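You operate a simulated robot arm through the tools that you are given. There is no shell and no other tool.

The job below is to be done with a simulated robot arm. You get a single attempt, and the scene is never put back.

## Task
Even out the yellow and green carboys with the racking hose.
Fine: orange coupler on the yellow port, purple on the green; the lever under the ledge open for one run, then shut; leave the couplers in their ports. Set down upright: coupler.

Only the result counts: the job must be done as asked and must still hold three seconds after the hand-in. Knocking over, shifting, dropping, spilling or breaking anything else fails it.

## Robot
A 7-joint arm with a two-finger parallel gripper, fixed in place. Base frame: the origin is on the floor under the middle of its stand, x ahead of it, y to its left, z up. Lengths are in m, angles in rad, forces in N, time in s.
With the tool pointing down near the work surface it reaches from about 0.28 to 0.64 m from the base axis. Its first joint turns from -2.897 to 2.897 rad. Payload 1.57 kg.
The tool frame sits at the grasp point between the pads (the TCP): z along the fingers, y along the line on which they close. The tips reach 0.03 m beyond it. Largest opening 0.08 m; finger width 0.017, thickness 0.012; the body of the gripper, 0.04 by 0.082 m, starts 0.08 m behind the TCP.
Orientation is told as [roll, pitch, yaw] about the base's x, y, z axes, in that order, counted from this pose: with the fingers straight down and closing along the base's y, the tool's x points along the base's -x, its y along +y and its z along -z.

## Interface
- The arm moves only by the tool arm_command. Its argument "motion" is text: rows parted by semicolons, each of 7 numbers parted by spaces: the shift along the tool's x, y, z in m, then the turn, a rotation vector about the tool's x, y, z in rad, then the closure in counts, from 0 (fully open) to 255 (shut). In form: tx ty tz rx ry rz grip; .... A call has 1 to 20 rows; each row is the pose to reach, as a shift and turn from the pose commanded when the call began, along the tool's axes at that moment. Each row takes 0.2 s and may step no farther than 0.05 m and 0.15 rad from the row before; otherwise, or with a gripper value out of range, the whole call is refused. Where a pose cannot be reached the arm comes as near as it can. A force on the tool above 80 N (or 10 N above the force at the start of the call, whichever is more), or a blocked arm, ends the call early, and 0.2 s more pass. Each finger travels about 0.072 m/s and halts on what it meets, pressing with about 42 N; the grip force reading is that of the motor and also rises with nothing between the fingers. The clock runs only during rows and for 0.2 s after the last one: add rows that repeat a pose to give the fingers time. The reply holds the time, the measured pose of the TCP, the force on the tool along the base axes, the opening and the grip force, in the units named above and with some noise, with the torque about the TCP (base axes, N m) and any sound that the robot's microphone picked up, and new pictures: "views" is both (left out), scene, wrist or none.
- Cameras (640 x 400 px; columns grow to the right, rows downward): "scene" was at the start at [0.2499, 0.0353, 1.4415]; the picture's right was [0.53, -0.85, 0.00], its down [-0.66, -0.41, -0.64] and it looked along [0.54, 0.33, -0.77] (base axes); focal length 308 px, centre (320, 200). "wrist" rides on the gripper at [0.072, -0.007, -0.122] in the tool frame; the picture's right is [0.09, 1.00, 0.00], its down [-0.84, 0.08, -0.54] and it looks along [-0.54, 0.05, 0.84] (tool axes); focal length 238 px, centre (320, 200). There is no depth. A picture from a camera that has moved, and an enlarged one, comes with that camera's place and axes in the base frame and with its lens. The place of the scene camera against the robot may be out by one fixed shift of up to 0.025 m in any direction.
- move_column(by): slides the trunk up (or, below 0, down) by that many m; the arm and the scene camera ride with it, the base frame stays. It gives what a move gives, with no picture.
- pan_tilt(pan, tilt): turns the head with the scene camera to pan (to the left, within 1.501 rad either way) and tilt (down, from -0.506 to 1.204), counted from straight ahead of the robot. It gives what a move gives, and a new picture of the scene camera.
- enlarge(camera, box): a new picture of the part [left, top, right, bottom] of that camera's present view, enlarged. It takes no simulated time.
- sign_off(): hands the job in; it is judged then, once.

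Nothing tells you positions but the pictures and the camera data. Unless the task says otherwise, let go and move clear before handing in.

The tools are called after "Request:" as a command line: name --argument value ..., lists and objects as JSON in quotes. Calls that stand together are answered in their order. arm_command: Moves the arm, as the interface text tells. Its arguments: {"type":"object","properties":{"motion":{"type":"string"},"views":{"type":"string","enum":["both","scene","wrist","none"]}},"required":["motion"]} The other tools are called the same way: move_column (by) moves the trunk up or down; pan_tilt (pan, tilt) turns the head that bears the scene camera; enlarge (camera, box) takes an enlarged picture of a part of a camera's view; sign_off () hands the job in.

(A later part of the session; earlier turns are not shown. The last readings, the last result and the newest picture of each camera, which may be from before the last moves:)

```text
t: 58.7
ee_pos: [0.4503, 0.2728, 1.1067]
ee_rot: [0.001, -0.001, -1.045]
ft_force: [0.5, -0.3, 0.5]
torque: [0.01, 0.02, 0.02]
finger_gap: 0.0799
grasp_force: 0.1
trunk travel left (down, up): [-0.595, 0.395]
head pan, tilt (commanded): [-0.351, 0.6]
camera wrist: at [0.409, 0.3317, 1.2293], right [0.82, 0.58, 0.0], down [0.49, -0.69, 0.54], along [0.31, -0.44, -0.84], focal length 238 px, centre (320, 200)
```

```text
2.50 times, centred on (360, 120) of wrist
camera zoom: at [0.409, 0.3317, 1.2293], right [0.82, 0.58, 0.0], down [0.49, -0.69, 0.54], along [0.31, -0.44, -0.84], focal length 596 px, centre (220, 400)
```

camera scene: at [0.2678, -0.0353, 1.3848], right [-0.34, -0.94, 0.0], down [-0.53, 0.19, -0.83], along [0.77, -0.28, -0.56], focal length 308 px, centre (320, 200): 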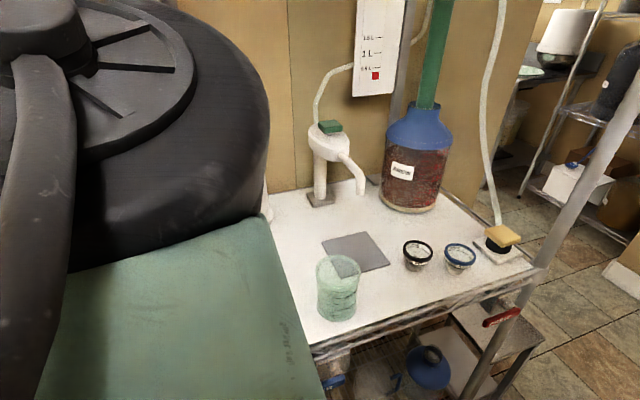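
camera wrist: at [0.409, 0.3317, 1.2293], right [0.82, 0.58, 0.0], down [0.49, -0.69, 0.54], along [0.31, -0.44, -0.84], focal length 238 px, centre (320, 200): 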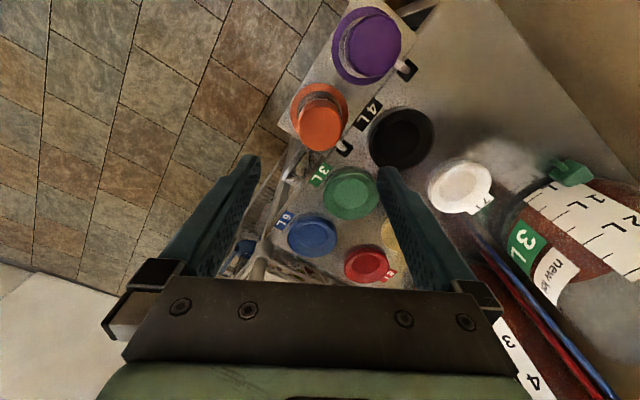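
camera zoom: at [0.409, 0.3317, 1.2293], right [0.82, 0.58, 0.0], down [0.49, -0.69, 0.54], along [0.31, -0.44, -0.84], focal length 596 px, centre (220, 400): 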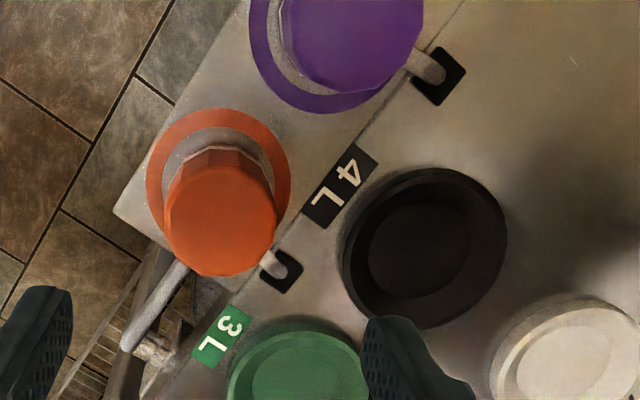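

The orange coupler is upright in its ring again at (0.4505, 0.2727). I'll turn the tool back to yaw 0 at this height, then tilt 0.4 rad for the regrasp.

Request:
arm_command --motion "0.004 -0.0065 0 0 0 -0.15 0; 0.008 -0.013 0 0 0 -0.3 0; 0.012 -0.02 0 0 0 -0.45 0; 0.016 -0.026 0 0 0 -0.6 0; 0.02 -0.033 0 0 0 -0.75 0; 0.0226 -0.0389 0 0 0 -0.9 0; 0.0226 -0.0389 0 0 0 -1.045 0; 0.0226 -0.0389 0 0 0 -1.045 0" --views "none"

Request:
arm_command --motion "0 0 0.01 0 -0.13 0 0; 0 0 0.02 0 -0.27 0 0; 0 0 0.03 0 -0.4 0 0; 0 0 0.03 0 -0.4 0 0" --views "wrist"

Request:
enlarge --camera "wrist" --box '[260, 40, 420, 150]'

```text
t: 60.5
ee_pos: [0.4051, 0.2726, 1.1072]
ee_rot: [0.0, 0.0, 0.003]
ft_force: [0.3, -0.2, 0.6]
torque: [0.02, -0.03, 0.03]
finger_gap: 0.0801
grasp_force: 0.0
trunk travel left (down, up): [-0.595, 0.395]
head pan, tilt (commanded): [-0.351, 0.6]
```

```text
t: 61.5
ee_pos: [0.407, 0.273, 1.0764]
ee_rot: [0.002, -0.402, -0.002]
ft_force: [0.9, -0.2, 0.1]
torque: [0.0, -0.01, 0.02]
finger_gap: 0.0799
grasp_force: 0.1
trunk travel left (down, up): [-0.595, 0.395]
head pan, tilt (commanded): [-0.351, 0.6]
camera wrist: at [0.2926, 0.2658, 1.1621], right [-0.08, 1.0, -0.03], down [0.56, 0.08, 0.83], along [0.83, 0.05, -0.56], focal length 238 px, centre (320, 200)
```

wrist: 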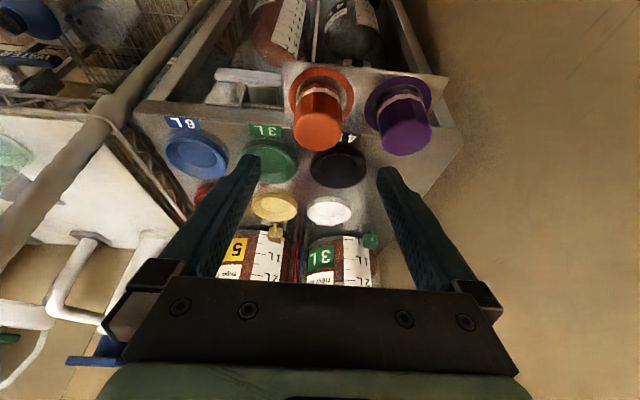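

```text
3.64 times, centred on (340, 95) of wrist
camera zoom: at [0.2926, 0.2658, 1.1621], right [-0.08, 1.0, -0.03], down [0.56, 0.08, 0.83], along [0.83, 0.05, -0.56], focal length 867 px, centre (247, 582)
```

zoom: 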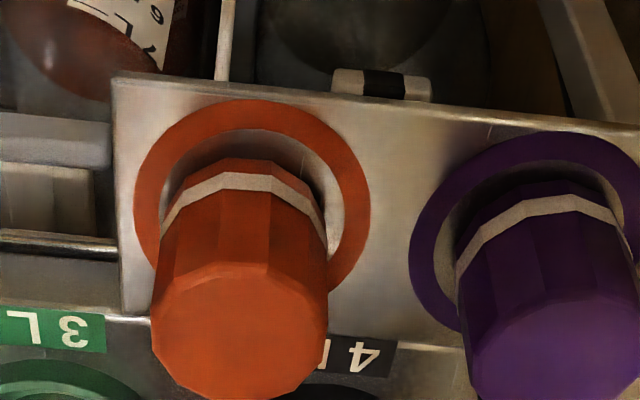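

Now approach along the tool axis to TCP z ≈ 0.957 and close.

Request:
arm_command --motion "0.0064 0 0.03 0 0 0 0; 0.0064 0 0.065 0 0 0 0; 0.0064 0 0.1 0 0 0 0; 0.0064 0 0.1269 0 0 0 0; 0.0064 0 0.1269 0 0 0 0" --views "none"

Request:
arm_command --motion "0 0 0 0 0 0 50; 0 0 0 0 0 0 80; 0 0 0 0 0 0 120; 0 0 0 0 0 0 255; 0 0 0 0 0 0 255" --views "wrist"

Request:
enlarge --camera "wrist" --box '[230, 80, 420, 250]'

```text
t: 62.7
ee_pos: [0.449, 0.2727, 0.9566]
ee_rot: [0.0, -0.398, -0.003]
ft_force: [0.1, -1.2, -0.4]
torque: [0.01, -0.01, -0.03]
finger_gap: 0.08
grasp_force: 0.1
trunk travel left (down, up): [-0.595, 0.395]
head pan, tilt (commanded): [-0.351, 0.6]
```

```text
t: 63.9
ee_pos: [0.4497, 0.274, 0.9574]
ee_rot: [0.0, -0.399, -0.001]
ft_force: [-0.6, -0.7, 0.6]
torque: [0.04, 0.0, 0.01]
finger_gap: 0.0481
grasp_force: 42.4
trunk travel left (down, up): [-0.595, 0.395]
head pan, tilt (commanded): [-0.351, 0.6]
camera wrist: at [0.3359, 0.2661, 1.0423], right [-0.08, 1.0, -0.04], down [0.56, 0.08, 0.83], along [0.82, 0.05, -0.56], focal length 238 px, centre (320, 200)
```

wrist: 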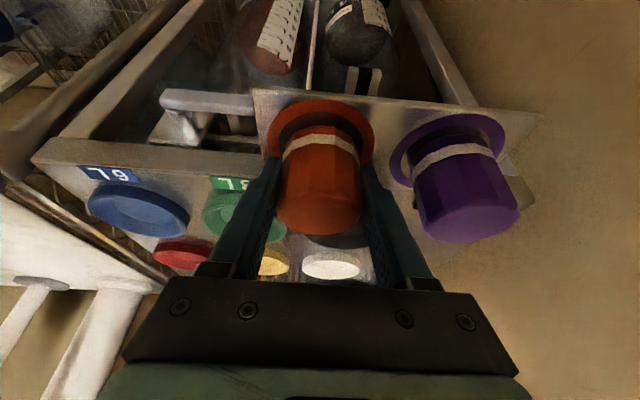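

```text
2.35 times, centred on (325, 165) of wrist
camera zoom: at [0.3359, 0.2661, 1.0423], right [-0.08, 1.0, -0.04], down [0.56, 0.08, 0.83], along [0.82, 0.05, -0.56], focal length 561 px, centre (308, 282)
```

zoom: 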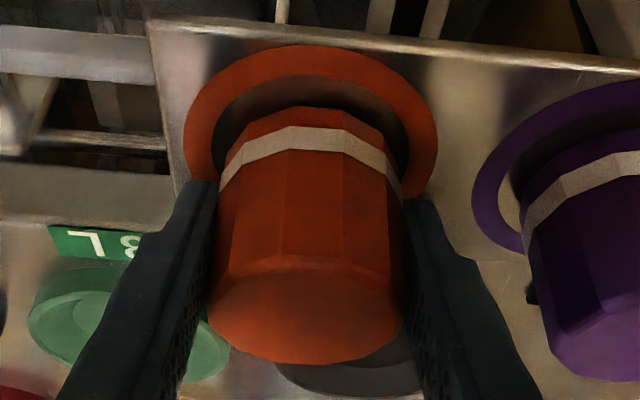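

The opening is 0.048 m now, a flat-on-flat grip (last time 0.049 was likely on the facet edges). Lifting 3 mm, then a little more, checking each time.

Request:
arm_command --motion "-0.0006 0 -0.0014 0 0 0 255; -0.0012 0 -0.0028 0 0 0 255" --views "none"

Request:
arm_command --motion "-0.0012 0 -0.0028 0 0 0 255; -0.0019 0 -0.0046 0 0 0 255" --views "none"

Request:
arm_command --motion "-0.0019 0 -0.0046 0 0 0 255; -0.0039 0 -0.0092 0 0 0 255" --views "wrist"

```text
t: 64.5
ee_pos: [0.45, 0.2736, 0.9597]
ee_rot: [0.0, -0.401, -0.001]
ft_force: [0.0, -0.2, -1.3]
torque: [-0.02, 0.0, 0.0]
finger_gap: 0.0479
grasp_force: 41.5
trunk travel left (down, up): [-0.595, 0.395]
head pan, tilt (commanded): [-0.351, 0.6]
```

```text
t: 65.1
ee_pos: [0.4496, 0.2724, 0.9643]
ee_rot: [0.002, -0.4, -0.001]
ft_force: [0.7, 0.4, -1.1]
torque: [-0.05, 0.03, 0.02]
finger_gap: 0.0478
grasp_force: 42.2
trunk travel left (down, up): [-0.595, 0.395]
head pan, tilt (commanded): [-0.351, 0.6]
```

```text
t: 65.7
ee_pos: [0.4488, 0.2739, 0.9738]
ee_rot: [0.001, -0.401, -0.004]
ft_force: [-1.0, 0.0, -2.6]
torque: [0.02, -0.02, -0.01]
finger_gap: 0.0479
grasp_force: 42.0
trunk travel left (down, up): [-0.595, 0.395]
head pan, tilt (commanded): [-0.351, 0.6]
camera wrist: at [0.3358, 0.266, 1.0605], right [-0.08, 1.0, -0.04], down [0.56, 0.08, 0.83], along [0.82, 0.05, -0.56], focal length 238 px, centre (320, 200)
```

wrist: 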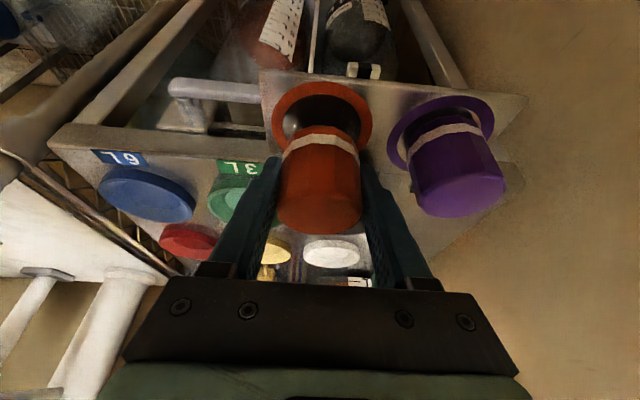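

Holding firmly. Continuing the lift by 0.085 m at a gentle pace.

Request:
arm_command --motion "-0.0055 0 -0.013 0 0 0 255; -0.011 0 -0.0261 0 0 0 255; -0.0165 0 -0.0391 0 0 0 255; -0.0221 0 -0.0522 0 0 0 255; -0.0276 0 -0.0652 0 0 0 255; -0.0331 0 -0.0783 0 0 0 255; -0.0331 0 -0.0783 0 0 0 255" --views "wrist"

Request:
enlarge --camera "wrist" --box '[230, 60, 420, 250]'

```text
t: 67.3
ee_pos: [0.4489, 0.2729, 1.0601]
ee_rot: [-0.001, -0.4, -0.001]
ft_force: [0.1, 0.2, -0.8]
torque: [-0.04, 0.01, -0.03]
finger_gap: 0.0481
grasp_force: 42.0
trunk travel left (down, up): [-0.595, 0.395]
head pan, tilt (commanded): [-0.351, 0.6]
camera wrist: at [0.3361, 0.266, 1.1461], right [-0.08, 1.0, -0.04], down [0.56, 0.08, 0.82], along [0.82, 0.05, -0.56], focal length 238 px, centre (320, 200)
```

wrist: 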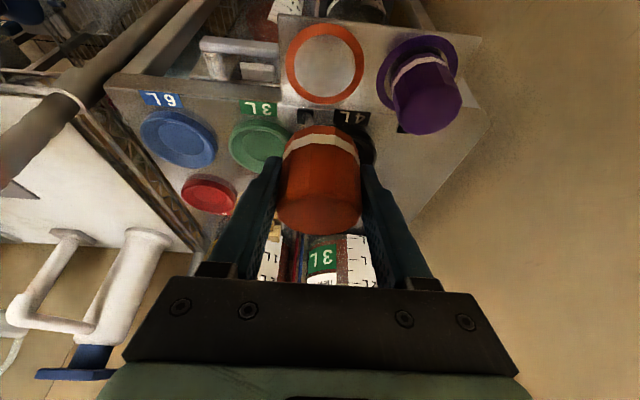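

```text
2.11 times, centred on (325, 155) of wrist
camera zoom: at [0.3361, 0.266, 1.1461], right [-0.08, 1.0, -0.04], down [0.56, 0.08, 0.82], along [0.82, 0.05, -0.56], focal length 502 px, centre (310, 295)
```

zoom: 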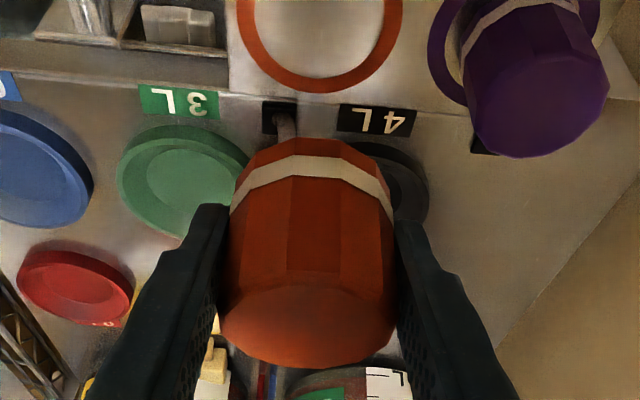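

The orange coupler hangs upright in the grip. I'll carry it slowly at this height to above the yellow port.

Request:
arm_command --motion "-0.0204 -0.00685 0.00863 0 0 0 255; -0.0408 -0.0137 0.01726 0 0 0 255; -0.0612 -0.02055 0.02589 0 0 0 255; -0.0816 -0.0274 0.03452 0 0 0 255; -0.102 -0.03425 0.04315 0 0 0 255; -0.102 -0.03425 0.04315 0 0 0 255" --views "wrist"

```text
t: 68.7
ee_pos: [0.5608, 0.2373, 1.0601]
ee_rot: [0.0, -0.399, -0.001]
ft_force: [-0.6, 0.0, -1.4]
torque: [0.01, -0.03, 0.02]
finger_gap: 0.0477
grasp_force: 42.1
trunk travel left (down, up): [-0.595, 0.395]
head pan, tilt (commanded): [-0.351, 0.6]
camera wrist: at [0.4465, 0.2314, 1.1456], right [-0.08, 1.0, -0.04], down [0.56, 0.08, 0.82], along [0.82, 0.05, -0.56], focal length 238 px, centre (320, 200)
```

wrist: 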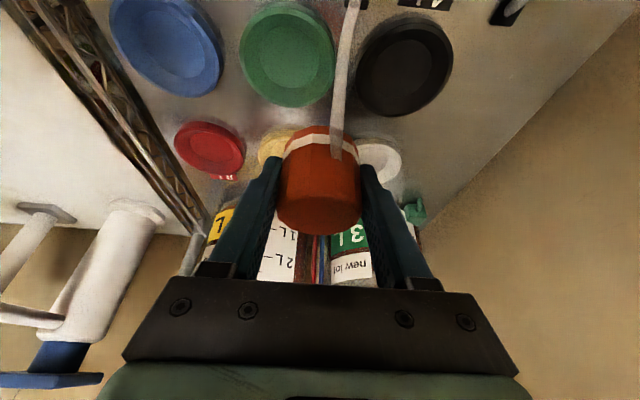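

The hose pays out freely. Continuing to the yellow port.

Request:
arm_command --motion "-0.0204 -0.0066 0.00863 0 0 0 255; -0.0408 -0.0132 0.01726 0 0 0 255; -0.0612 -0.0198 0.02589 0 0 0 255; -0.0816 -0.0264 0.03452 0 0 0 255; -0.101 -0.033 0.0427 0 0 0 255; -0.101 -0.033 0.0427 0 0 0 255" --views "wrist"

Request:
enlarge --camera "wrist" --box '[230, 10, 420, 250]'

```text
t: 70.1
ee_pos: [0.6699, 0.2061, 1.0591]
ee_rot: [0.0, -0.4, 0.0]
ft_force: [0.1, -0.2, -1.4]
torque: [0.02, 0.04, -0.04]
finger_gap: 0.0481
grasp_force: 41.8
trunk travel left (down, up): [-0.595, 0.395]
head pan, tilt (commanded): [-0.351, 0.6]
camera wrist: at [0.5566, 0.1988, 1.1449], right [-0.08, 1.0, -0.04], down [0.56, 0.08, 0.82], along [0.82, 0.05, -0.56], focal length 238 px, centre (320, 200)
```

wrist: 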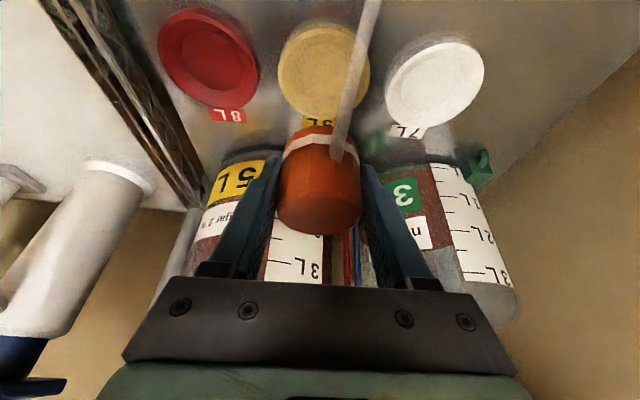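

```text
1.67 times, centred on (325, 130) of wrist
camera zoom: at [0.5566, 0.1988, 1.1449], right [-0.08, 1.0, -0.04], down [0.56, 0.08, 0.82], along [0.82, 0.05, -0.56], focal length 397 px, centre (312, 317)
```

zoom: 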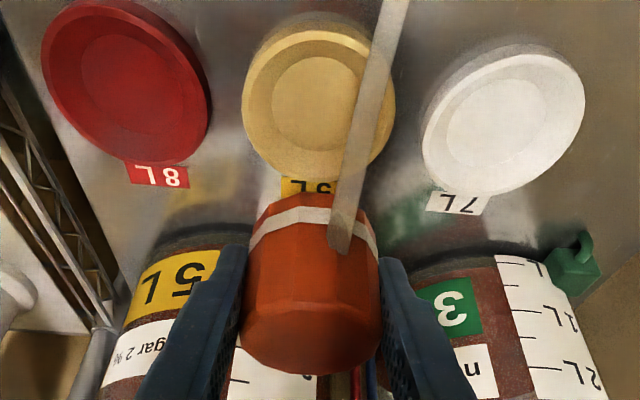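

Over the yellow port now; the coupler's axis seems to sit about 6 mm ahead of the TCP, so I'll correct for that and descend to just above the rim, then check.

Request:
arm_command --motion "0.0078 -0.001 0.0155 0 0 0 255; 0.0155 -0.002 0.0309 0 0 0 255; 0.0233 -0.002 0.0464 0 0 0 255; 0.031 -0.002 0.0618 0 0 0 255; 0.031 -0.002 0.0618 0 0 0 255" --views "wrist"

Request:
enlarge --camera "wrist" --box '[240, 60, 400, 220]'

```text
t: 71.3
ee_pos: [0.6656, 0.2029, 0.991]
ee_rot: [0.0, -0.4, -0.001]
ft_force: [-0.6, -0.8, -2.8]
torque: [0.02, 0.02, 0.01]
finger_gap: 0.0479
grasp_force: 42.2
trunk travel left (down, up): [-0.595, 0.395]
head pan, tilt (commanded): [-0.351, 0.6]
camera wrist: at [0.5519, 0.1966, 1.0764], right [-0.08, 1.0, -0.04], down [0.56, 0.08, 0.83], along [0.82, 0.05, -0.56], focal length 238 px, centre (320, 200)
```

wrist: 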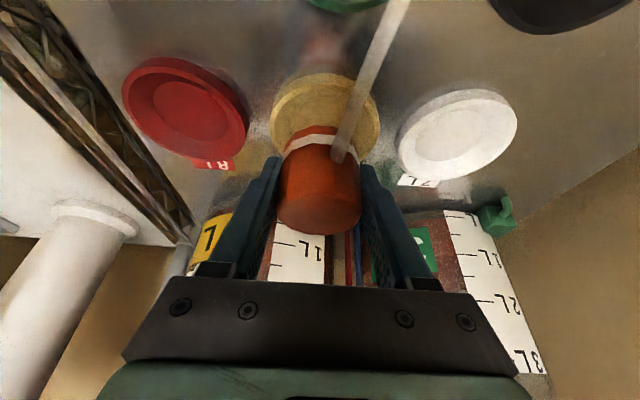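

```text
2.50 times, centred on (320, 140) of wrist
camera zoom: at [0.5519, 0.1966, 1.0764], right [-0.08, 1.0, -0.04], down [0.56, 0.08, 0.83], along [0.82, 0.05, -0.56], focal length 596 px, centre (320, 350)
```

zoom: 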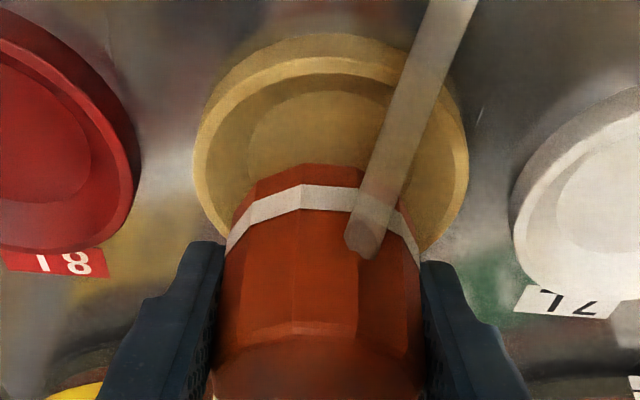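

Request:
enlarge --camera "wrist" --box '[270, 115, 370, 240]'

Request:
enlarge --camera "wrist" --box '[265, 65, 385, 145]'

```text
3.20 times, centred on (320, 178) of wrist
camera zoom: at [0.5519, 0.1966, 1.0764], right [-0.08, 1.0, -0.04], down [0.56, 0.08, 0.83], along [0.82, 0.05, -0.56], focal length 763 px, centre (320, 272)
```

zoom: 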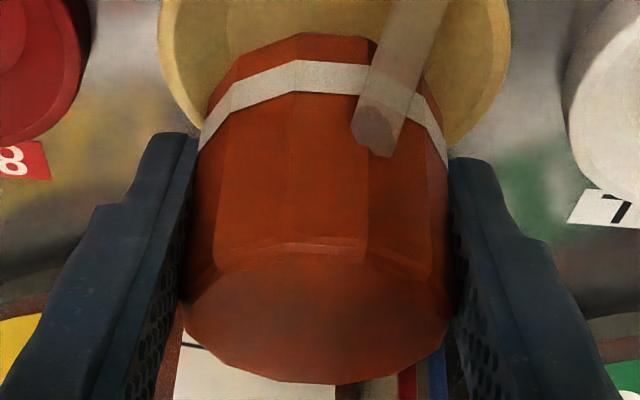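

```text
5.00 times, centred on (325, 105) of wrist
camera zoom: at [0.5519, 0.1966, 1.0764], right [-0.08, 1.0, -0.04], down [0.56, 0.08, 0.83], along [0.82, 0.05, -0.56], focal length 1192 px, centre (295, 675)
```

zoom: 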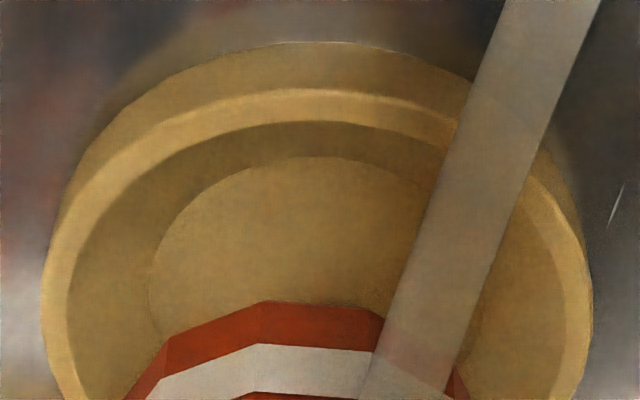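

The coupler is just above the yellow dish. I'll nudge 4 mm forward and lower in small steps, watching lateral forces for centring.

Request:
arm_command --motion "-0.0018 0 0.0008 0 0 0 255; -0.0037 0 0.0016 0 0 0 255; -0.0014 0 0.0071 0 0 0 255; 0.001 0 0.0126 0 0 0 255" --views "wrist"

Request:
enlarge --camera "wrist" --box '[260, 70, 390, 190]'

```text
t: 72.3
ee_pos: [0.6702, 0.2038, 0.9794]
ee_rot: [0.001, -0.399, -0.001]
ft_force: [-0.6, 0.6, -1.9]
torque: [0.01, 0.03, -0.01]
finger_gap: 0.0478
grasp_force: 42.0
trunk travel left (down, up): [-0.595, 0.395]
head pan, tilt (commanded): [-0.351, 0.6]
camera wrist: at [0.5561, 0.1968, 1.0645], right [-0.08, 1.0, -0.04], down [0.56, 0.08, 0.83], along [0.82, 0.05, -0.56], focal length 238 px, centre (320, 200)
```

wrist: 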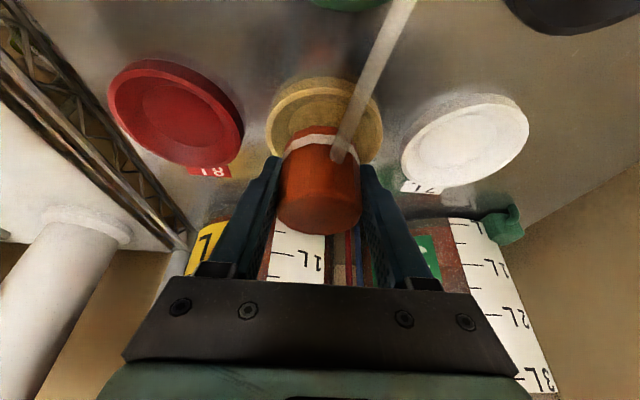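

```text
3.33 times, centred on (325, 130) of wrist
camera zoom: at [0.5561, 0.1968, 1.0645], right [-0.08, 1.0, -0.04], down [0.56, 0.08, 0.83], along [0.82, 0.05, -0.56], focal length 794 px, centre (303, 433)
```

zoom: 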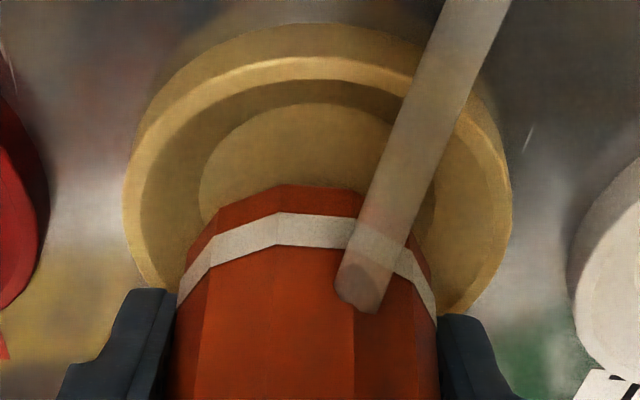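

Request:
arm_command --motion "0.0012 0 0.0028 0 0 0 255; 0.0023 0 0.0055 0 0 0 255; 0.0031 0 0.0074 0 0 0 255" --views "wrist"

Request:
enlarge --camera "wrist" --box '[260, 70, 390, 190]'

```text
t: 73.1
ee_pos: [0.67, 0.2041, 0.972]
ee_rot: [0.001, -0.399, -0.002]
ft_force: [0.2, 0.1, -1.1]
torque: [-0.03, 0.02, -0.01]
finger_gap: 0.0481
grasp_force: 42.3
trunk travel left (down, up): [-0.595, 0.395]
head pan, tilt (commanded): [-0.351, 0.6]
camera wrist: at [0.556, 0.1968, 1.0562], right [-0.08, 1.0, -0.04], down [0.56, 0.08, 0.83], along [0.82, 0.05, -0.56], focal length 238 px, centre (320, 200)
```

wrist: 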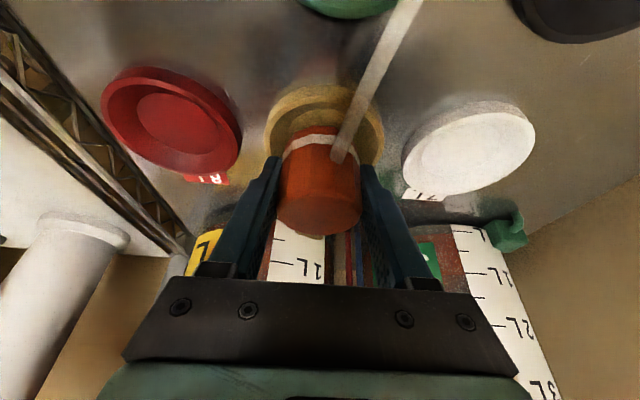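

```text
3.33 times, centred on (325, 130) of wrist
camera zoom: at [0.556, 0.1968, 1.0562], right [-0.08, 1.0, -0.04], down [0.56, 0.08, 0.83], along [0.82, 0.05, -0.56], focal length 794 px, centre (303, 433)
```

zoom: 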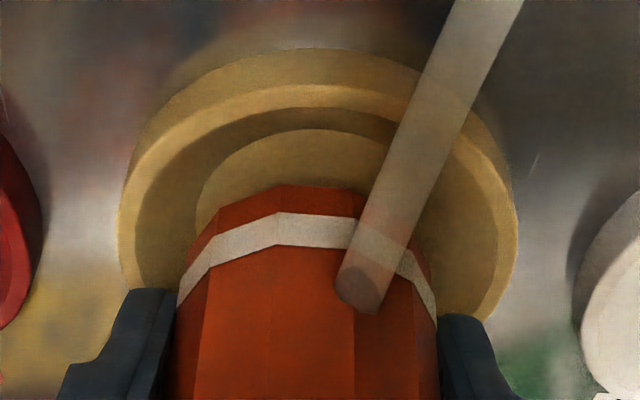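

Request:
arm_command --motion "0.0006 0 0.0014 0 0 0 255; 0.0012 0 0.0028 0 0 0 255; 0.0018 0 0.0041 0 0 0 255; 0.0023 0 0.0055 0 0 0 255" --views "none"

Request:
arm_command --motion "0.0004 0 0.0009 0 0 0 255; 0.0008 0 0.0018 0 0 0 255" --views "wrist"

Request:
enlarge --camera "wrist" --box '[260, 70, 390, 190]'

```text
t: 74.1
ee_pos: [0.669, 0.203, 0.9654]
ee_rot: [0.0, -0.398, -0.001]
ft_force: [0.0, 0.8, -1.7]
torque: [0.01, 0.05, 0.02]
finger_gap: 0.0478
grasp_force: 41.6
trunk travel left (down, up): [-0.595, 0.395]
head pan, tilt (commanded): [-0.351, 0.6]
```

```text
t: 74.7
ee_pos: [0.6689, 0.2028, 0.9637]
ee_rot: [0.0, -0.399, -0.002]
ft_force: [0.4, 0.5, -1.2]
torque: [0.0, 0.01, 0.01]
finger_gap: 0.0478
grasp_force: 41.7
trunk travel left (down, up): [-0.595, 0.395]
head pan, tilt (commanded): [-0.351, 0.6]
camera wrist: at [0.5559, 0.1968, 1.0484], right [-0.08, 1.0, -0.04], down [0.56, 0.08, 0.82], along [0.82, 0.05, -0.56], focal length 238 px, centre (320, 200)
```

wrist: 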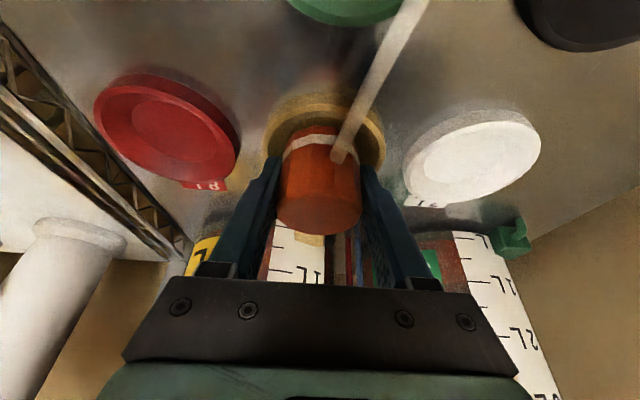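

```text
3.33 times, centred on (325, 130) of wrist
camera zoom: at [0.5559, 0.1968, 1.0484], right [-0.08, 1.0, -0.04], down [0.56, 0.08, 0.82], along [0.82, 0.05, -0.56], focal length 794 px, centre (303, 433)
```

zoom: 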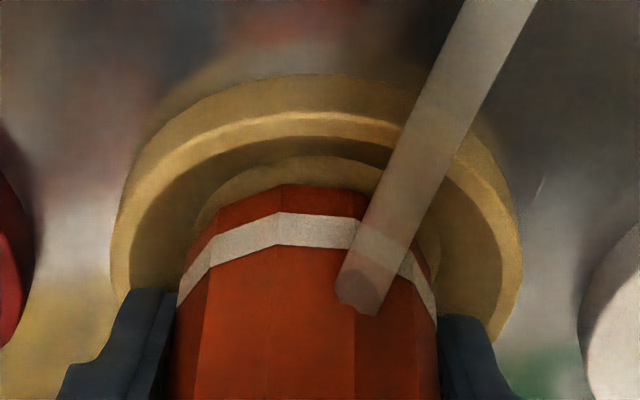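

Request:
arm_command --motion "0 0.0013 0 0 0 0 255; 0.0004 0.0013 0.0009 0 0 0 255; 0.0008 0.0013 0.0018 0 0 0 255" --views "none"

Request:
arm_command --motion "0.0004 0 0.0009 0 0 0 255; 0.0006 0 0.0014 0 0 0 255" --views "none"

Request:
arm_command --motion "0.0004 0 0.0009 0 0 0 255; 0.0006 0 0.0014 0 0 0 255" --views "wrist"

Request:
enlarge --camera "wrist" --box '[260, 70, 390, 190]'

```text
t: 75.5
ee_pos: [0.6686, 0.2045, 0.9608]
ee_rot: [0.0, -0.4, -0.001]
ft_force: [0.3, -0.5, -2.0]
torque: [-0.02, 0.02, -0.05]
finger_gap: 0.0481
grasp_force: 41.9
trunk travel left (down, up): [-0.595, 0.395]
head pan, tilt (commanded): [-0.351, 0.6]
```

```text
t: 76.1
ee_pos: [0.67, 0.2054, 0.9603]
ee_rot: [0.001, -0.399, -0.002]
ft_force: [0.2, 0.3, -1.7]
torque: [0.01, -0.03, 0.0]
finger_gap: 0.048
grasp_force: 41.8
trunk travel left (down, up): [-0.595, 0.395]
head pan, tilt (commanded): [-0.351, 0.6]
```

```text
t: 76.7
ee_pos: [0.6708, 0.2041, 0.9582]
ee_rot: [0.0, -0.4, -0.003]
ft_force: [0.0, 0.5, -1.7]
torque: [0.01, 0.02, -0.02]
finger_gap: 0.0479
grasp_force: 41.5
trunk travel left (down, up): [-0.595, 0.395]
head pan, tilt (commanded): [-0.351, 0.6]
camera wrist: at [0.5558, 0.198, 1.0436], right [-0.08, 1.0, -0.04], down [0.56, 0.08, 0.83], along [0.82, 0.05, -0.56], focal length 238 px, centre (320, 200)
```

wrist: 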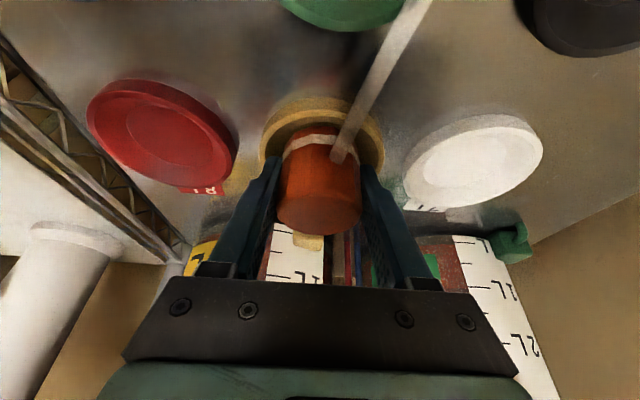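

```text
3.33 times, centred on (325, 130) of wrist
camera zoom: at [0.5558, 0.198, 1.0436], right [-0.08, 1.0, -0.04], down [0.56, 0.08, 0.83], along [0.82, 0.05, -0.56], focal length 794 px, centre (303, 433)
```

zoom: 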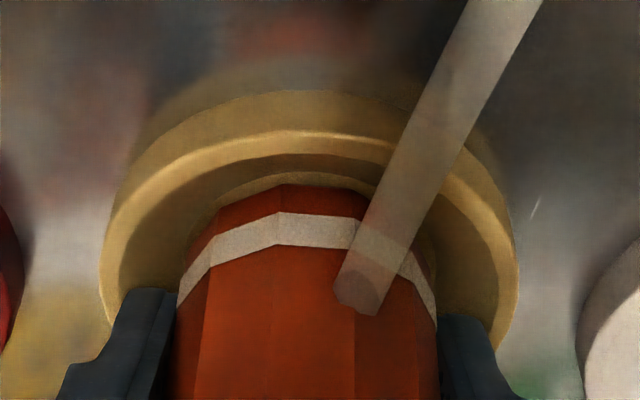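

Request:
enlarge --camera "wrist" --box '[250, 110, 300, 190]'

Request:
enlarge --camera "wrist" --box '[345, 110, 395, 190]'

```text
5.00 times, centred on (275, 150) of wrist
camera zoom: at [0.5558, 0.198, 1.0436], right [-0.08, 1.0, -0.04], down [0.56, 0.08, 0.83], along [0.82, 0.05, -0.56], focal length 1192 px, centre (545, 450)
```

zoom: 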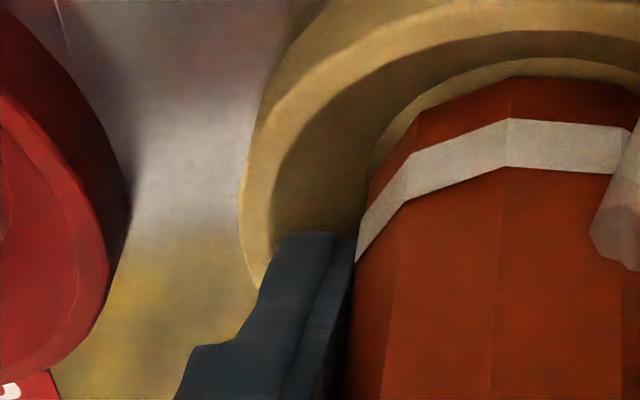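

```text
5.00 times, centred on (370, 150) of wrist
camera zoom: at [0.5558, 0.198, 1.0436], right [-0.08, 1.0, -0.04], down [0.56, 0.08, 0.83], along [0.82, 0.05, -0.56], focal length 1192 px, centre (70, 450)
```

zoom: 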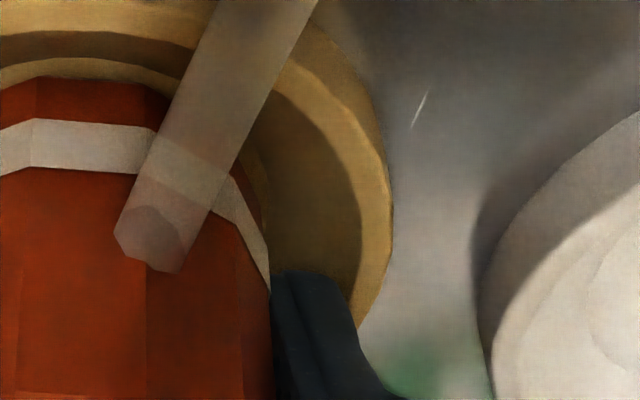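

Request:
arm_command --motion "0.0002 0 0.0005 0 0 0 255; 0.0004 0 0.0009 0 0 0 255" --views "none"

Request:
arm_command --motion "0.0002 0 0.0005 0 0 0 255; 0.0004 0 0.0009 0 0 0 255" --views "none"

Request:
arm_command --motion "0.0002 0 0.0005 0 0 0 255; 0.0004 0 0.0009 0 0 0 255" --views "none"

```text
t: 77.3
ee_pos: [0.6688, 0.2056, 0.9578]
ee_rot: [0.002, -0.403, -0.001]
ft_force: [-0.3, -0.1, 2.1]
torque: [0.05, 0.04, 0.0]
finger_gap: 0.048
grasp_force: 42.2
trunk travel left (down, up): [-0.595, 0.395]
head pan, tilt (commanded): [-0.351, 0.6]
```

```text
t: 77.9
ee_pos: [0.6699, 0.2043, 0.958]
ee_rot: [0.002, -0.403, -0.001]
ft_force: [1.0, -0.4, 8.0]
torque: [0.04, 0.1, 0.02]
finger_gap: 0.0475
grasp_force: 42.0
trunk travel left (down, up): [-0.595, 0.395]
head pan, tilt (commanded): [-0.351, 0.6]
```

```text
t: 78.5
ee_pos: [0.6687, 0.2048, 0.9581]
ee_rot: [0.001, -0.404, 0.0]
ft_force: [2.4, 1.0, 15.9]
torque: [0.01, 0.19, -0.02]
finger_gap: 0.0479
grasp_force: 41.9
trunk travel left (down, up): [-0.595, 0.395]
head pan, tilt (commanded): [-0.351, 0.6]
```

Contact at about 16 N with a slight push toward +x, suggesting the near side of the coupler rests on the dish's cone. Looking closely.

Request:
enlarge --camera "wrist" --box '[270, 90, 370, 160]'

Request:
enlarge --camera "wrist" --box '[345, 130, 395, 190]'

```text
5.71 times, centred on (320, 125) of wrist
camera zoom: at [0.5552, 0.1978, 1.0429], right [-0.08, 1.0, -0.03], down [0.56, 0.07, 0.83], along [0.83, 0.05, -0.56], focal length 1362 px, centre (320, 629)
```

zoom: 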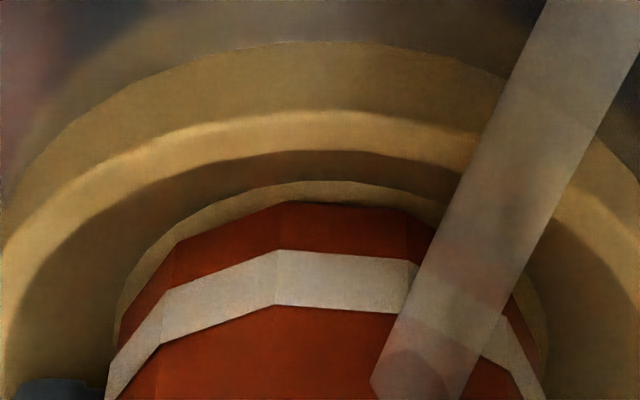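

```text
6.67 times, centred on (370, 160) of wrist
camera zoom: at [0.5552, 0.1978, 1.0429], right [-0.08, 1.0, -0.03], down [0.56, 0.07, 0.83], along [0.83, 0.05, -0.56], focal length 1589 px, centre (-13, 467)
```

zoom: 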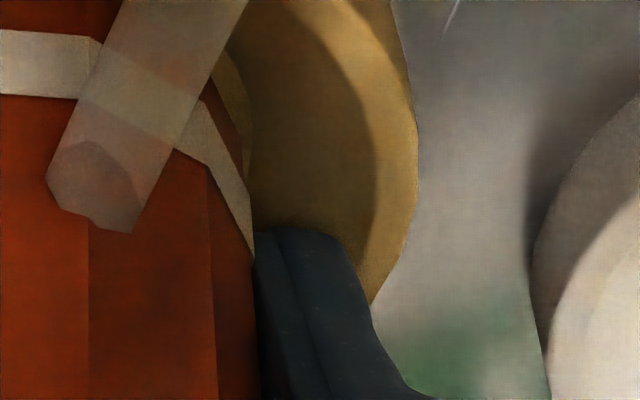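

The coupler is resting on the dish floor, maybe 1–2 mm too far toward +x. I'll unload, shift back 1.3 mm and touch down again gently.

Request:
arm_command --motion "-0.0012 0 -0.0028 0 0 0 255; 0 0 -0.0033 0 0 0 255" --views "none"

Request:
arm_command --motion "0.0002 0 0.0005 0 0 0 255; 0.0004 0 0.0009 0 0 0 255" --views "none"

```text
t: 79.1
ee_pos: [0.6689, 0.2052, 0.9572]
ee_rot: [0.002, -0.4, -0.001]
ft_force: [8.5, 0.7, 5.9]
torque: [0.03, -0.26, 0.2]
finger_gap: 0.0479
grasp_force: 42.0
trunk travel left (down, up): [-0.595, 0.395]
head pan, tilt (commanded): [-0.351, 0.6]
```

```text
t: 79.7
ee_pos: [0.6684, 0.2039, 0.9577]
ee_rot: [0.002, -0.401, -0.002]
ft_force: [6.9, 1.4, 7.9]
torque: [-0.09, -0.24, 0.21]
finger_gap: 0.0482
grasp_force: 41.8
trunk travel left (down, up): [-0.595, 0.395]
head pan, tilt (commanded): [-0.351, 0.6]
```

Moving back met a lateral wall (+8 N), so the coupler was already seated in the socket. I'll return that 1.3 mm forward to relax the side force.

Request:
arm_command --motion "-0.0008 0 0.0003 0 0 0 255; -0.0014 0 0.0006 0 0 0 255" --views "none"

```text
t: 80.3
ee_pos: [0.6672, 0.2039, 0.957]
ee_rot: [0.0, -0.399, -0.002]
ft_force: [-0.9, 0.3, 9.1]
torque: [-0.06, -0.09, 0.0]
finger_gap: 0.048
grasp_force: 41.7
trunk travel left (down, up): [-0.595, 0.395]
head pan, tilt (commanded): [-0.351, 0.6]
```

Side force is about zero and the coupler rests with ~9 N. I'll relax the downward load, open only slightly (to stay clear of the dish rim), and check.

Request:
arm_command --motion "-0.0003 0 -0.0007 0 0 0 255; -0.0003 0 -0.0007 0 0 0 100; -0.0003 0 -0.0007 0 0 0 92; -0.0003 0 -0.0007 0 0 0 86; -0.0003 0 -0.0007 0 0 0 86" --views "wrist"

Request:
enlarge --camera "wrist" --box '[250, 80, 390, 240]'

```text
t: 81.5
ee_pos: [0.6682, 0.2053, 0.9581]
ee_rot: [0.001, -0.4, -0.002]
ft_force: [-3.4, -0.1, 4.3]
torque: [-0.08, -0.02, 0.0]
finger_gap: 0.0482
grasp_force: 0.1
trunk travel left (down, up): [-0.595, 0.395]
head pan, tilt (commanded): [-0.351, 0.6]
camera wrist: at [0.5547, 0.1983, 1.0436], right [-0.08, 1.0, -0.03], down [0.56, 0.08, 0.82], along [0.82, 0.05, -0.56], focal length 238 px, centre (320, 200)
```

wrist: 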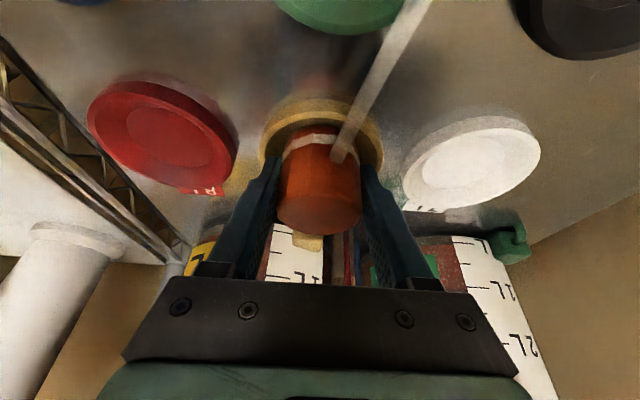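

```text
2.50 times, centred on (320, 160) of wrist
camera zoom: at [0.5547, 0.1983, 1.0436], right [-0.08, 1.0, -0.03], down [0.56, 0.08, 0.82], along [0.82, 0.05, -0.56], focal length 596 px, centre (320, 300)
```

zoom: 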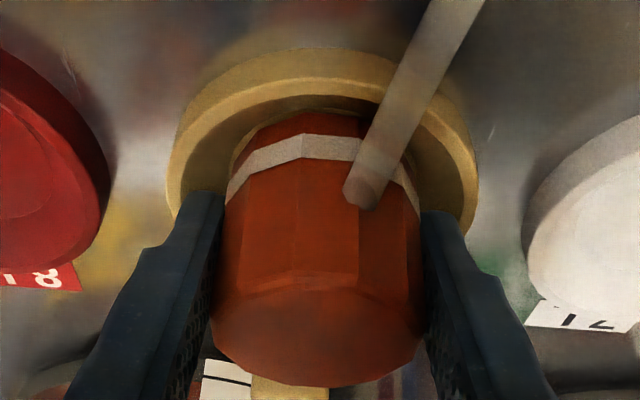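

The grip is released (force 0.1 N) though the opening hasn't widened yet. I'll open a little further and watch.

Request:
arm_command --motion "0 0 0 0 0 0 78; 0 0 0 0 0 0 70; 0 0 0 0 0 0 70" --views "none"

```text
t: 82.3
ee_pos: [0.6695, 0.2045, 0.9597]
ee_rot: [0.002, -0.401, -0.002]
ft_force: [-2.0, 1.6, 2.5]
torque: [0.02, 0.04, 0.02]
finger_gap: 0.0501
grasp_force: 0.2
trunk travel left (down, up): [-0.595, 0.395]
head pan, tilt (commanded): [-0.351, 0.6]
```

The fingers are brushing the inside of the dish, so I'll rise slowly now with this small opening and check that the coupler stays seated.

Request:
arm_command --motion "-0.0012 0 -0.0028 0 0 0 70; -0.0023 0 -0.0055 0 0 0 70; -0.0039 0 -0.0092 0 0 0 70; -0.0039 0 -0.0092 0 0 0 70" --views "wrist"

Request:
enlarge --camera "wrist" --box '[250, 80, 390, 240]'

```text
t: 83.3
ee_pos: [0.6686, 0.2041, 0.9684]
ee_rot: [0.001, -0.4, -0.001]
ft_force: [-0.7, -0.4, -0.8]
torque: [-0.03, 0.04, -0.05]
finger_gap: 0.0581
grasp_force: 0.0
trunk travel left (down, up): [-0.595, 0.395]
head pan, tilt (commanded): [-0.351, 0.6]
camera wrist: at [0.5558, 0.1978, 1.0537], right [-0.08, 1.0, -0.04], down [0.56, 0.08, 0.83], along [0.82, 0.05, -0.56], focal length 238 px, centre (320, 200)
```

wrist: 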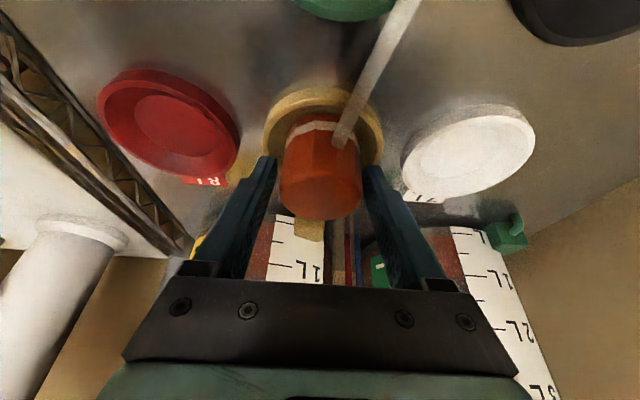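

```text
2.50 times, centred on (320, 160) of wrist
camera zoom: at [0.5558, 0.1978, 1.0537], right [-0.08, 1.0, -0.04], down [0.56, 0.08, 0.83], along [0.82, 0.05, -0.56], focal length 596 px, centre (320, 300)
```

zoom: 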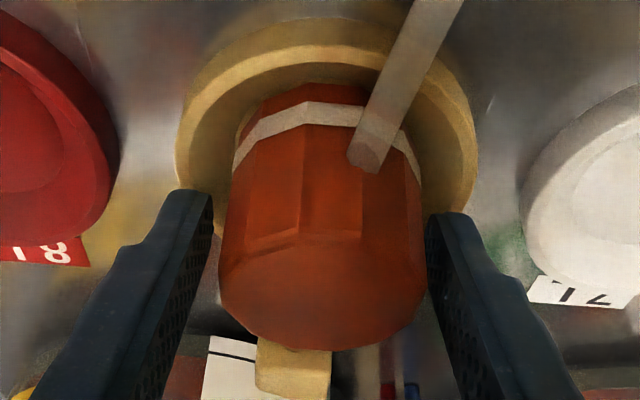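

The coupler stays seated and upright. Rising clear.

Request:
arm_command --motion "-0.0058 0 -0.0138 0 0 0 60; -0.0136 0 -0.0322 0 0 0 40; -0.0233 0 -0.0553 0 0 0 0; -0.0331 0 -0.0783 0 0 0 0; -0.0331 0 -0.0783 0 0 0 0" --views "wrist"

Request:
enlarge --camera "wrist" --box '[260, 0, 390, 110]'

```text
t: 84.5
ee_pos: [0.671, 0.2055, 1.0536]
ee_rot: [0.0, -0.4, -0.002]
ft_force: [-0.6, 0.0, 0.5]
torque: [-0.01, -0.02, -0.02]
finger_gap: 0.0799
grasp_force: 0.0
trunk travel left (down, up): [-0.595, 0.395]
head pan, tilt (commanded): [-0.351, 0.6]
camera wrist: at [0.5563, 0.1985, 1.1387], right [-0.08, 1.0, -0.03], down [0.56, 0.08, 0.82], along [0.82, 0.05, -0.56], focal length 238 px, centre (320, 200)
```

wrist: 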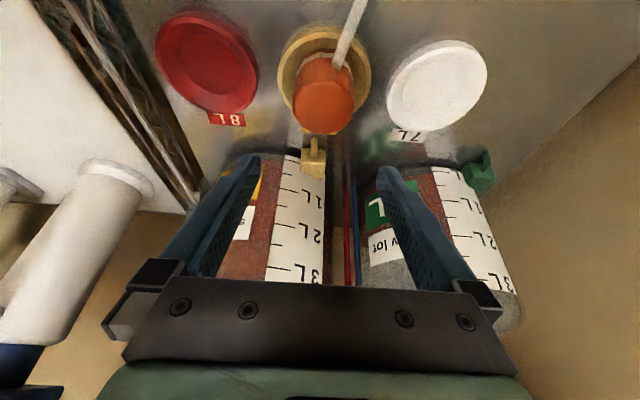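

```text
3.64 times, centred on (325, 55) of wrist
camera zoom: at [0.5563, 0.1985, 1.1387], right [-0.08, 1.0, -0.03], down [0.56, 0.08, 0.82], along [0.82, 0.05, -0.56], focal length 867 px, centre (302, 727)
```

zoom: 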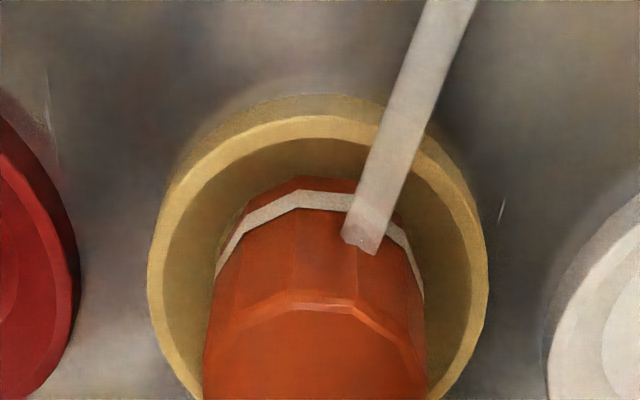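

The orange coupler is seated in the yellow port. Now I'll go back toward the purple one with the tool vertical and look at its facets.

Request:
arm_command --motion "0.0121 0.005 -0.0250 0 0 0 0; 0.0363 0.0156 -0.05 0 0.05 0 0; 0.0665 0.035 -0.075 0 0.1 0 0; 0.097 0.055 -0.1 0 0.15 0 0; 0.127 0.075 -0.125 0 0.2 0 0; 0.157 0.095 -0.145 0 0.25 0 0; 0.185 0.115 -0.16 0 0.3 0 0; 0.205 0.13 -0.172 0 0.35 0 0; 0.2175 0.14 -0.1788 0 0.4 0 0; 0.2175 0.14 -0.1788 0 0.4 0 0" --views "both"

Request:
enlarge --camera "wrist" --box '[240, 80, 400, 220]'

```text
t: 86.7
ee_pos: [0.3989, 0.345, 1.132]
ee_rot: [-0.001, 0.001, -0.002]
ft_force: [-0.2, 0.3, 1.0]
torque: [0.0, 0.05, 0.01]
finger_gap: 0.08
grasp_force: 0.0
trunk travel left (down, up): [-0.595, 0.395]
head pan, tilt (commanded): [-0.351, 0.6]
camera scene: at [0.2678, -0.0354, 1.3848], right [-0.34, -0.94, 0.0], down [-0.53, 0.19, -0.83], along [0.77, -0.28, -0.56], focal length 308 px, centre (320, 200)
camera wrist: at [0.3276, 0.3387, 1.2558], right [-0.09, 1.0, 0.0], down [0.84, 0.08, 0.54], along [0.54, 0.05, -0.84], focal length 238 px, centre (320, 200)
```

scene: 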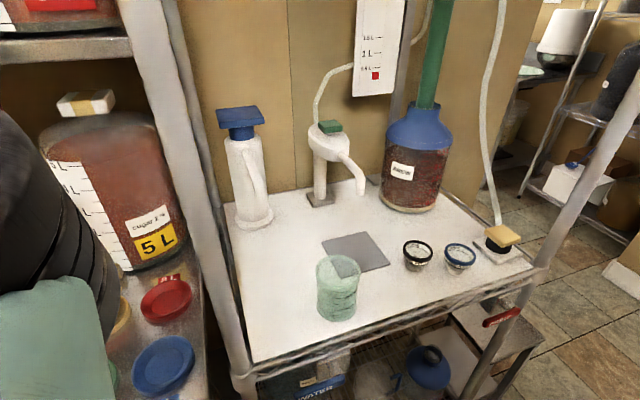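
wrist: 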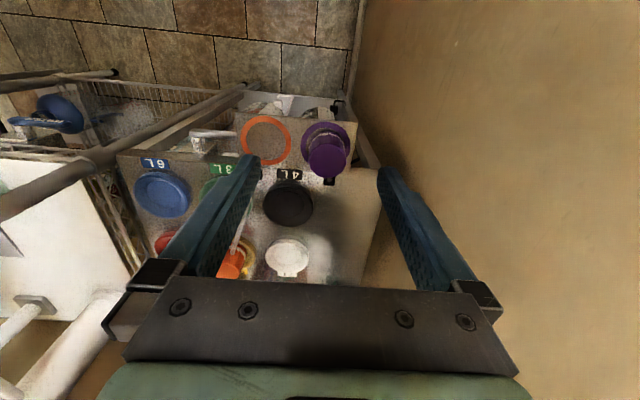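

```text
2.86 times, centred on (320, 150) of wrist
camera zoom: at [0.3276, 0.3387, 1.2558], right [-0.09, 1.0, 0.0], down [0.84, 0.08, 0.54], along [0.54, 0.05, -0.84], focal length 681 px, centre (320, 343)
```

zoom: 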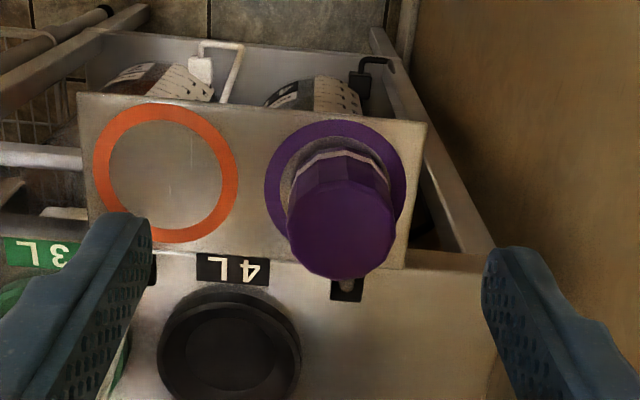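

Request:
enlarge --camera "wrist" --box '[295, 115, 360, 190]'

```text
5.33 times, centred on (328, 152) of wrist
camera zoom: at [0.3276, 0.3387, 1.2558], right [-0.09, 1.0, 0.0], down [0.84, 0.08, 0.54], along [0.54, 0.05, -0.84], focal length 1271 px, centre (280, 453)
```

zoom: 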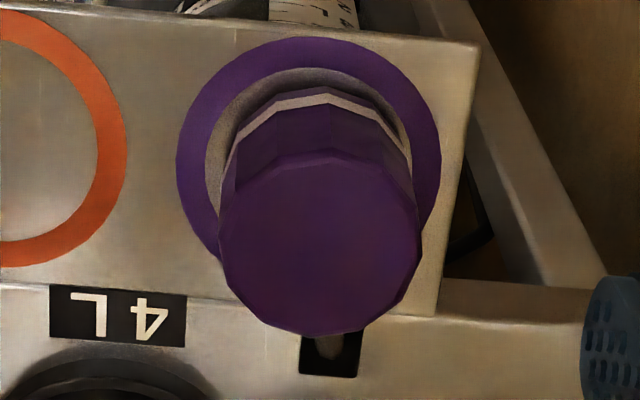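

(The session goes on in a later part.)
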